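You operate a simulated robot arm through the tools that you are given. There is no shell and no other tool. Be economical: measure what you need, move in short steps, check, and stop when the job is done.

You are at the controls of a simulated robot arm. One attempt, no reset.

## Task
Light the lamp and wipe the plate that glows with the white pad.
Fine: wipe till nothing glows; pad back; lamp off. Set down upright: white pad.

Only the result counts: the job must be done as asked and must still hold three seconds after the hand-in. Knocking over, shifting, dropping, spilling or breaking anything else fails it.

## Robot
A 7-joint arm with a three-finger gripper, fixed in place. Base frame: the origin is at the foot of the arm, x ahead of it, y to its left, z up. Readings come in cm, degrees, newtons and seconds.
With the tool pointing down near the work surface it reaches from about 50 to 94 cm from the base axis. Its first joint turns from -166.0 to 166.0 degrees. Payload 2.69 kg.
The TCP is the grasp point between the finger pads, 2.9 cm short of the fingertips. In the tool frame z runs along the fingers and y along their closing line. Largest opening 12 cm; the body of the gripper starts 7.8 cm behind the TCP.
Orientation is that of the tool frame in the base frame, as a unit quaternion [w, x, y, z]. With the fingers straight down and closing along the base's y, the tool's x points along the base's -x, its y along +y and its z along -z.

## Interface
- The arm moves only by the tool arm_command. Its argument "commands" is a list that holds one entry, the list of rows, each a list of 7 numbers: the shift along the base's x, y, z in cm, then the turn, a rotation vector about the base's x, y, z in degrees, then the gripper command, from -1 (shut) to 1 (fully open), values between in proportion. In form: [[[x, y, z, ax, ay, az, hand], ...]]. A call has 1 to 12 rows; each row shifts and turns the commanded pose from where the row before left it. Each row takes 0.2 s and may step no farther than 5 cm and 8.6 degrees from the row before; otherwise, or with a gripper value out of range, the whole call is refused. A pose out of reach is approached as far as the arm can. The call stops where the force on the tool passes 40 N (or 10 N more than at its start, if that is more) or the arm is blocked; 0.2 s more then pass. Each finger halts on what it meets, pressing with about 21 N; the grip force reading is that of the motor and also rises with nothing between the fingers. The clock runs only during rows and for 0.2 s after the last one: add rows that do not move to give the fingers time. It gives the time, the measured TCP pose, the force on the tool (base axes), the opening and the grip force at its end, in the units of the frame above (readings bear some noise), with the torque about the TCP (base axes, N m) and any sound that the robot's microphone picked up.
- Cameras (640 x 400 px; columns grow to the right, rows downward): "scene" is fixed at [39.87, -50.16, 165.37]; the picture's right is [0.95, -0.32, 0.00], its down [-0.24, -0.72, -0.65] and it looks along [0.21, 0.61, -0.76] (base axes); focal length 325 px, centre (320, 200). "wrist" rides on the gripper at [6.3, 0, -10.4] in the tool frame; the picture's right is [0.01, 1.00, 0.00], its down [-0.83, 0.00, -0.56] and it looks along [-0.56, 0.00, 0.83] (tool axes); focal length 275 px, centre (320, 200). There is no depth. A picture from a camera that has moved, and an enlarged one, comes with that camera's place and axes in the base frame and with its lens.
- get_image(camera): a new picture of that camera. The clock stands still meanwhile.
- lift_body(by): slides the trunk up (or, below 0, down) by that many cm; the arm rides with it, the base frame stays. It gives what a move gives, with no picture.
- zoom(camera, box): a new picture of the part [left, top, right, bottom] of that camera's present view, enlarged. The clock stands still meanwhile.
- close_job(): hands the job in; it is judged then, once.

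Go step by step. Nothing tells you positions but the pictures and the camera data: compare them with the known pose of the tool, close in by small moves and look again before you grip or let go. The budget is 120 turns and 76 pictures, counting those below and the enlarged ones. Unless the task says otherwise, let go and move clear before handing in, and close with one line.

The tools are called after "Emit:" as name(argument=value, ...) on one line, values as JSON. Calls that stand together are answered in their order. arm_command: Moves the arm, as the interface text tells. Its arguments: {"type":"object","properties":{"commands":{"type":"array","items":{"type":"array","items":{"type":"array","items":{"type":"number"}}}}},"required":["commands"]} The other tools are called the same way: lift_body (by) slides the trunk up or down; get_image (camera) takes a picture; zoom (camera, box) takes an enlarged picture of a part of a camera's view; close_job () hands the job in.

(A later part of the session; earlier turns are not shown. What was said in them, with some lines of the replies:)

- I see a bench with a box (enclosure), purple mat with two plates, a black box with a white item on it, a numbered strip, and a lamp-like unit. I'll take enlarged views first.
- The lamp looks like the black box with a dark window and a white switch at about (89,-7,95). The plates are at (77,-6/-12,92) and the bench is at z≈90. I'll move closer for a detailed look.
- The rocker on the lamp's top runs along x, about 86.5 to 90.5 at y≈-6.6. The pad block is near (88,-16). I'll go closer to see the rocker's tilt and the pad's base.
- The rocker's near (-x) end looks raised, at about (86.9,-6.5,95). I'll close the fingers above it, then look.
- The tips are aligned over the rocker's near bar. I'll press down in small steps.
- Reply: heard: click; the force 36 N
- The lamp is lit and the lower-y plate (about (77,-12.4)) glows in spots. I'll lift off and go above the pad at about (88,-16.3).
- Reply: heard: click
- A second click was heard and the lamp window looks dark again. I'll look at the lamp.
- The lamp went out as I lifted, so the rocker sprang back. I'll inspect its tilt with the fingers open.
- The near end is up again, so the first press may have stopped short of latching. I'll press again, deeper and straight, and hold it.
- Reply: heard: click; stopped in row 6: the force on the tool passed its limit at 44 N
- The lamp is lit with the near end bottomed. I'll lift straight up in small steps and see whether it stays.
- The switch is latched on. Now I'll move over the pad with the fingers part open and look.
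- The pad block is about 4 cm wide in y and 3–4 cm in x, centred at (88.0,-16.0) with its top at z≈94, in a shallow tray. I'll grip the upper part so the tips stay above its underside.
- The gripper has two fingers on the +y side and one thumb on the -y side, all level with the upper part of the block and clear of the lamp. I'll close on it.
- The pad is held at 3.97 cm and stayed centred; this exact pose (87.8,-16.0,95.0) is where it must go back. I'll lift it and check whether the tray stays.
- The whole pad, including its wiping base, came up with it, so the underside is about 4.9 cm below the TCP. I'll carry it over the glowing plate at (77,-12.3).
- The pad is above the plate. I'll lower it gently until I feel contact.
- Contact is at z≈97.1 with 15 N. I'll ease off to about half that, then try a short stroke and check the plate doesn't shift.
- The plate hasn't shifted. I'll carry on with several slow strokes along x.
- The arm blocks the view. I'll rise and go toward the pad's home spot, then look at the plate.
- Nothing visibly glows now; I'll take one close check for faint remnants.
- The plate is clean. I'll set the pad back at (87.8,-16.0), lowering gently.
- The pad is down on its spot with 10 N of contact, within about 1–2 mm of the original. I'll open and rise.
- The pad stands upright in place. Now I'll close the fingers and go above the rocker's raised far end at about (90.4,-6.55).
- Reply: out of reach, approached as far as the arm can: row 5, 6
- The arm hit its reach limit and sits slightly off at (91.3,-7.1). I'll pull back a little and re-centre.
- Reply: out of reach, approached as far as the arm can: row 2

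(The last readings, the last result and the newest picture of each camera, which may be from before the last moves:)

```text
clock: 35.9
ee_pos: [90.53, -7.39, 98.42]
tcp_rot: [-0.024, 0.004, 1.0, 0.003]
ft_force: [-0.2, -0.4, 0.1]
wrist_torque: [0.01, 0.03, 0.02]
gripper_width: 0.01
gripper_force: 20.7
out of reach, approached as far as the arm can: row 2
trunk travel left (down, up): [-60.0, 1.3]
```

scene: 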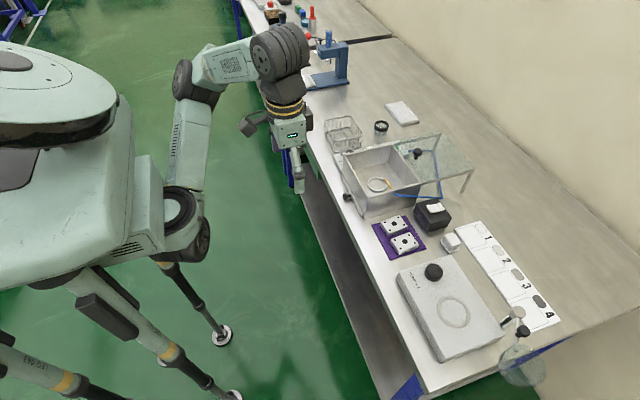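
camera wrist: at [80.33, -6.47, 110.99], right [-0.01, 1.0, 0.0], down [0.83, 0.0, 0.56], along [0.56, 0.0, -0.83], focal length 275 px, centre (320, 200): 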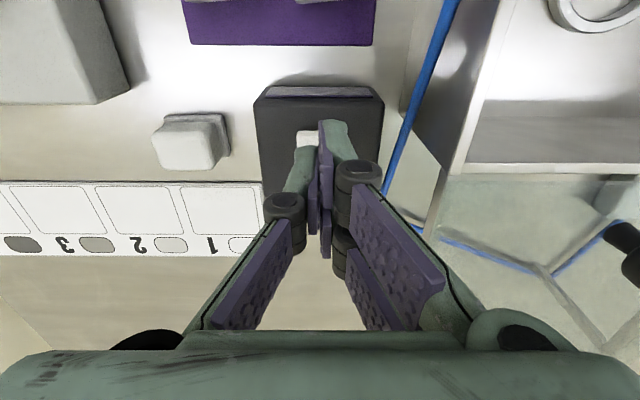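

The pose is degenerate at this reach, so I'll back off upward and lower the trunk to gain reach.

Emit:
arm_command(commands=[[[-1, 0, 2, 0, 0, 0, -1], [-1.5, 0, 3, 0, 0, 0, -1], [-1.5, 0, 3, 0, 0, 0, -1], [-2, 0, 4, 0, 0, 0, -1], [-2, 0, 4, 0, 0, 0, -1], [0, 0, 0, 0, 0, 0, -1]]])

```text
clock: 37.2
ee_pos: [82.92, -6.48, 115.13]
tcp_rot: [-0.001, -0.001, 1.0, 0.0]
ft_force: [-1.0, -0.5, -0.2]
wrist_torque: [0.01, -0.02, 0.01]
gripper_width: 0.0
gripper_force: 21.0
out of reach, approached as far as the arm can: row 5
trunk travel left (down, up): [-60.0, 1.3]
```

The limit is reach-related, but the forward finger of the pair sits 1.35 cm ahead of the TCP, so a TCP x of about 89.5 suffices. I'll approach there step by step.

Emit:
arm_command(commands=[[[0, 0, -4, 0, 0, 0, -1], [1.5, 0, -3, 0, 0, 0, -1], [2.5, 0, -2, 0, 0, 0, -1], [1.5, 0, -2, 0, 0, 0, -1], [0, 0, 0, 0, 0, 0, -1]]])

```text
clock: 38.5
ee_pos: [88.47, -6.57, 104.18]
tcp_rot: [-0.001, 0.0, 1.0, -0.001]
ft_force: [-0.6, -0.8, -0.5]
wrist_torque: [0.0, 0.0, -0.03]
gripper_width: 0.03
gripper_force: 20.9
trunk travel left (down, up): [-60.0, 1.3]
```

Emit:
arm_command(commands=[[[0.5, 0, -1.5, 0, 0, 0, -1], [0.6, 0, -1.5, 0, 0, 0, -1], [0, 0, -1.2, 0, 0, 0, -1], [0, 0, 0, 0, 0, 0, -1]]])

Emit:
zoom(camera="scene", box=[410, 180, 470, 225])

```text
clock: 39.5
ee_pos: [89.38, -6.51, 99.97]
tcp_rot: [-0.002, -0.001, 1.0, -0.001]
ft_force: [-0.4, -0.6, 0.5]
wrist_torque: [-0.03, -0.01, 0.03]
gripper_width: 0.03
gripper_force: 20.6
trunk travel left (down, up): [-60.0, 1.3]
```

```text
8.89 times, centred on (440, 202) of scene
camera zoom: at [39.87, -50.16, 165.37], right [0.95, -0.32, 0.0], down [-0.24, -0.72, -0.65], along [0.21, 0.61, -0.76], focal length 2890 px, centre (-747, 178)
```

zoom: 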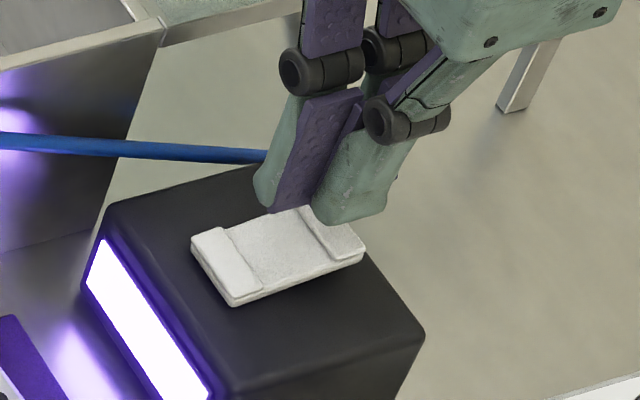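

The thumb and forward finger line up with the far bar. I'll press down in small steps.

Emit:
arm_command(commands=[[[0.3, 0, -0.8, 0, 0, 0, -1], [0, 0, -0.5, 0, 0, 0, -1], [0, 0, -0.3, 0, 0, 0, -1], [0, 0, -0.3, 0, 0, 0, -1], [0, 0, -0.3, 0, 0, 0, -1], [0, 0, -0.3, 0, 0, 0, -1]]])

Emit:
zoom(camera="scene", box=[400, 180, 470, 230])

```text
clock: 40.9
ee_pos: [89.74, -6.49, 98.19]
tcp_rot: [0.006, -0.002, 1.0, -0.002]
ft_force: [-5.2, 1.1, 13.1]
wrist_torque: [0.07, 0.36, -0.05]
gripper_width: 0.61
gripper_force: 28.6
trunk travel left (down, up): [-60.0, 1.3]
heard: click, click
stopped in row 6: the force on the tool passed its limit at 43 N (the readings are from after the stop); the commanded pose is now the measured one
```

```text
8.00 times, centred on (435, 205) of scene
camera zoom: at [39.87, -50.16, 165.37], right [0.95, -0.32, 0.0], down [-0.24, -0.72, -0.65], along [0.21, 0.61, -0.76], focal length 2601 px, centre (-600, 160)
```

zoom: 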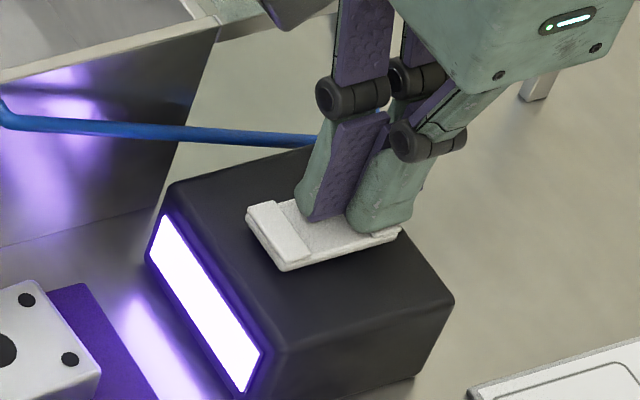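

Two clicks: it toggled off and back on as the second finger leaned on the near half. I'll lift and check the rocker.

Emit:
arm_command(commands=[[[0, 0, 0.3, 0, 0, 0, -1], [0, 0, 0.7, 0, 0, 0, -1], [0, 0, 1.5, 0, 0.7, 0, -1], [0, 0, 1, 0, 0, 0, -1]]])

Emit:
zoom(camera="scene", box=[400, 180, 470, 230])

```text
clock: 41.9
ee_pos: [89.88, -6.77, 101.46]
tcp_rot: [-0.001, -0.001, 1.0, -0.002]
ft_force: [-0.4, -0.1, -0.1]
wrist_torque: [-0.01, 0.02, 0.05]
gripper_width: 0.0
gripper_force: 28.5
trunk travel left (down, up): [-60.0, 1.3]
```

```text
8.00 times, centred on (435, 205) of scene
camera zoom: at [39.87, -50.16, 165.37], right [0.95, -0.32, 0.0], down [-0.24, -0.72, -0.65], along [0.21, 0.61, -0.76], focal length 2601 px, centre (-600, 160)
```

zoom: 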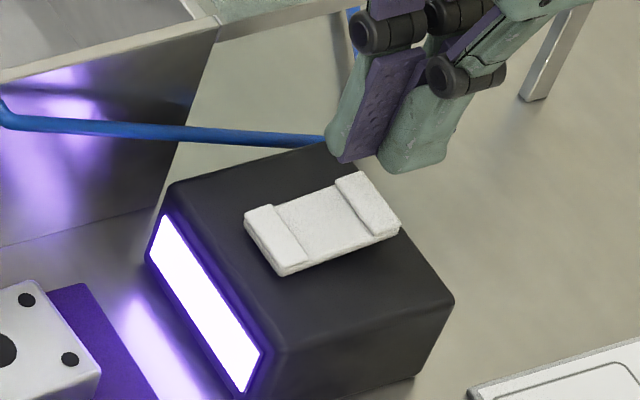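

It's still on: the rear finger of the pair pushed the rocker back. I'll turn the gripper 90° about z so that its footprint along x is narrow, doing it retreated and high.

Emit:
arm_command(commands=[[[-2, 0, 2, 0, 0, 8, -1], [-2, 0, 2, 0, 0, 8, -1], [0, 0, 0, 0, 0, 8.2, -1], [0, 0, 0, 0, 0, 8.2, -1], [0, 0, 0, 0, 0, 8.2, -1], [0, 0, 0, 0, 0, 8.2, -1], [0, 0, 0, 0, 0, 8.2, -1], [0, 0, 0, 0, 0, 8.2, -1], [0, 0, 0, 0, 0, 8.3, -1], [0, 0, 0, 0, 0, 8.3, -1], [0, 0, 0, 0, 0, 8.4, -1]]])

Emit:
get_image(camera="wrist")

Emit:
zoom(camera="scene", box=[400, 160, 480, 230])

```text
clock: 44.3
ee_pos: [85.86, -6.55, 105.37]
tcp_rot: [0.0, 0.71, -0.704, 0.003]
ft_force: [0.5, 0.5, -1.1]
wrist_torque: [0.02, 0.01, -0.02]
gripper_width: 0.02
gripper_force: 28.5
trunk travel left (down, up): [-60.0, 1.3]
```

```text
33 pictures are left
camera wrist: at [85.89, -12.83, 115.77], right [-1.0, -0.01, 0.0], down [-0.01, 0.83, 0.55], along [-0.01, 0.55, -0.83], focal length 275 px, centre (320, 200)
```

wrist: 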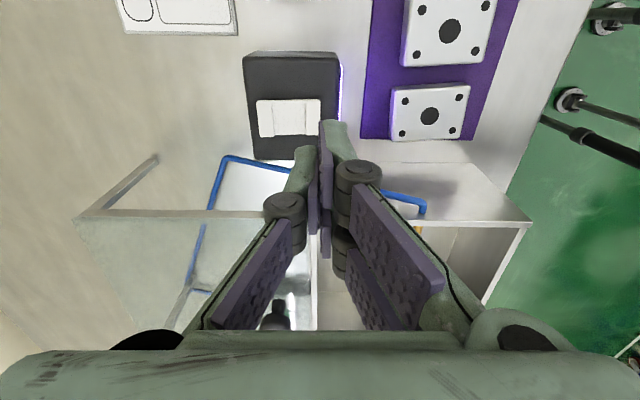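

```text
5.71 times, centred on (440, 195) of scene
camera zoom: at [39.87, -50.16, 165.37], right [0.95, -0.32, 0.0], down [-0.24, -0.72, -0.65], along [0.21, 0.61, -0.76], focal length 1858 px, centre (-366, 229)
```

zoom: 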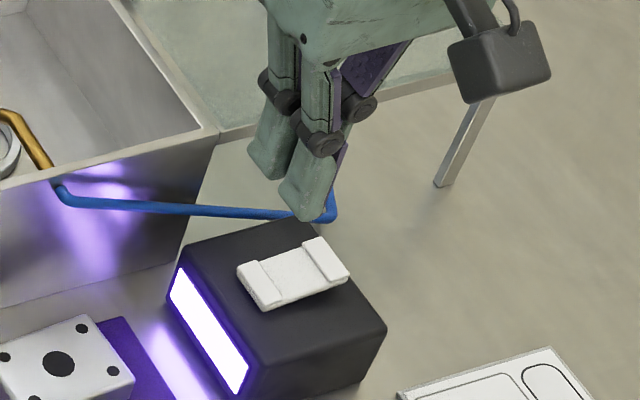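

The rocker spans about x 85.8–90.6, so its far bar is at about 89.8. The fingers are now narrow in x; I'll move over it and go down.

Emit:
arm_command(commands=[[[1.5, 0, -1, 0, 0, 0, -1], [1.5, 0, -1.5, 0, 0, 0, -1], [0.9, 0, -1.5, 0, 0, 0, -1], [0, 0, -1.2, 0, 0, 0, -1], [0, 0, 0, 0, 0, 0, -1]]])

Emit:
zoom(camera="wrist", box=[240, 60, 400, 180])

Emit:
zoom(camera="scene", box=[410, 180, 470, 225])

```text
clock: 45.5
ee_pos: [89.83, -6.63, 100.11]
tcp_rot: [0.0, 0.71, -0.704, 0.003]
ft_force: [-0.3, 0.5, -0.1]
wrist_torque: [-0.05, 0.0, 0.0]
gripper_width: 0.0
gripper_force: 28.7
trunk travel left (down, up): [-60.0, 1.3]
```

```text
3.33 times, centred on (320, 120) of wrist
camera zoom: at [89.89, -12.88, 110.56], right [-1.0, -0.01, 0.0], down [-0.01, 0.83, 0.55], along [0.0, 0.55, -0.83], focal length 918 px, centre (320, 467)
```

zoom: 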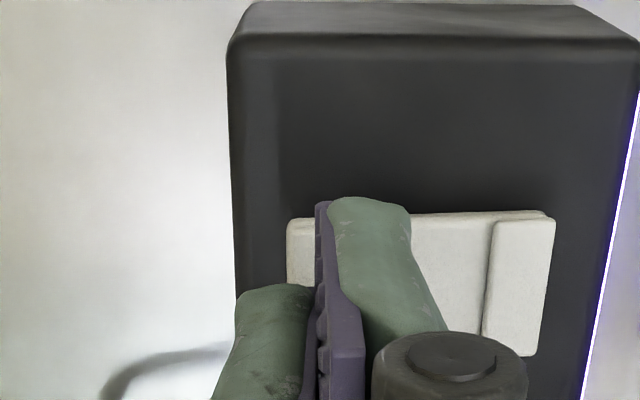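

```text
8.89 times, centred on (440, 202) of scene
camera zoom: at [39.87, -50.16, 165.37], right [0.95, -0.32, 0.0], down [-0.24, -0.72, -0.65], along [0.21, 0.61, -0.76], focal length 2890 px, centre (-747, 178)
```

zoom: 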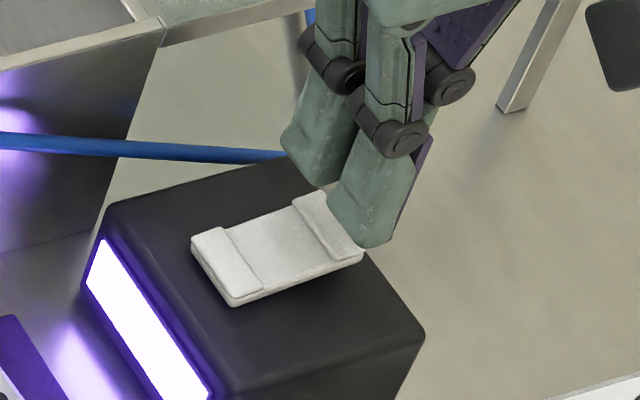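

Good alignment; I'll shift 0.4 cm outward and press.

Emit:
arm_command(commands=[[[0.4, 0, -0.5, 0, 0, 0, -1], [0, 0, -0.5, 0, 0, 0, -1], [0, 0, -0.3, 0, 0, 0, -1], [0, 0, -0.3, 0, 0, 0, -1], [0, 0, -0.3, 0, 0, 0, -1], [0, 0, -0.3, 0, 0, 0, -1]]])

Emit:
zoom(camera="scene", box=[400, 180, 470, 230])

```text
clock: 46.9
ee_pos: [90.23, -6.56, 97.97]
tcp_rot: [0.001, 0.709, -0.706, 0.003]
ft_force: [0.9, -0.6, 1.4]
wrist_torque: [-0.02, 0.03, -0.03]
gripper_width: 0.0
gripper_force: 28.4
trunk travel left (down, up): [-60.0, 1.3]
heard: click
```

```text
8.00 times, centred on (435, 205) of scene
camera zoom: at [39.87, -50.16, 165.37], right [0.95, -0.32, 0.0], down [-0.24, -0.72, -0.65], along [0.21, 0.61, -0.76], focal length 2601 px, centre (-600, 160)
```

zoom: 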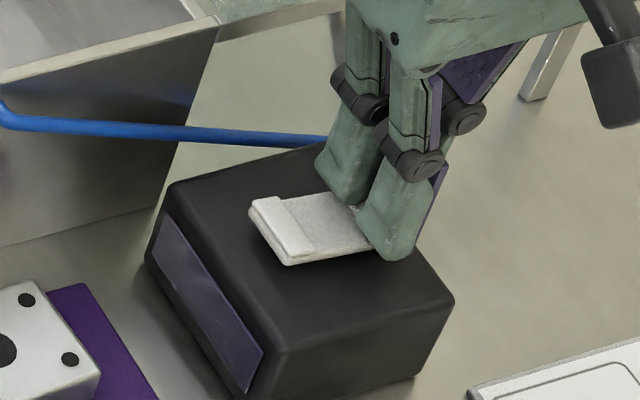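

The lamp is off with one click and hardly any force left, so the rocker snapped over. I'll lift straight off and verify.

Emit:
arm_command(commands=[[[0, 0, 1, 0, 0, 0, -1], [0, 0, 2, 0, 0, 0, -1], [-1.5, 0, 3, 0, 0, 0, -1], [-4, 0, 3, 0, 0, 0, -1], [-4, 0, 1, 0, 0, 0, -1], [-4.5, 0, 1, 0, 0, 0, -1], [-4.5, 0, 1, 0, 0, 0, -1], [-4, 0, 0, 0, 0, 0, -1]]])

Emit:
get_image(camera="scene")

Emit:
zoom(camera="scene", box=[370, 180, 490, 260])

```text
clock: 48.7
ee_pos: [67.84, -6.63, 110.25]
tcp_rot: [0.0, 0.709, -0.705, 0.002]
ft_force: [-0.7, 0.1, -0.5]
wrist_torque: [0.01, -0.01, -0.01]
gripper_width: 0.0
gripper_force: 28.7
trunk travel left (down, up): [-60.0, 1.3]
```

```text
28 pictures are left
```

scene: 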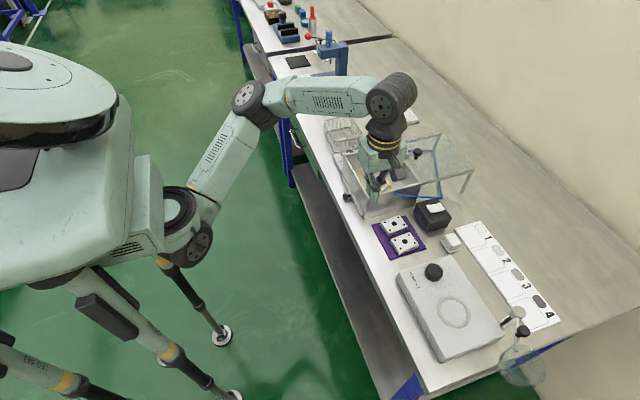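

```text
5.00 times, centred on (430, 220) of scene
camera zoom: at [39.87, -50.16, 165.37], right [0.95, -0.32, 0.0], down [-0.24, -0.72, -0.65], along [0.21, 0.61, -0.76], focal length 1626 px, centre (-230, 100)
```

zoom: 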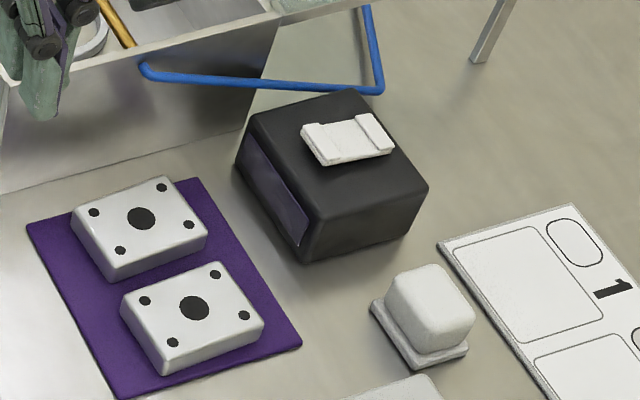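

The lamp is off and the rocker is back in its starting position. The plate is clean and unmoved, the pad stands upright at its spot, and the arm is clear.

Emit:
close_job()

```text
The job is handed in.
```

I lit the lamp, wiped the glowing plate until nothing glowed, put the white pad back upright in its place, switched the lamp off, and handed the job in.
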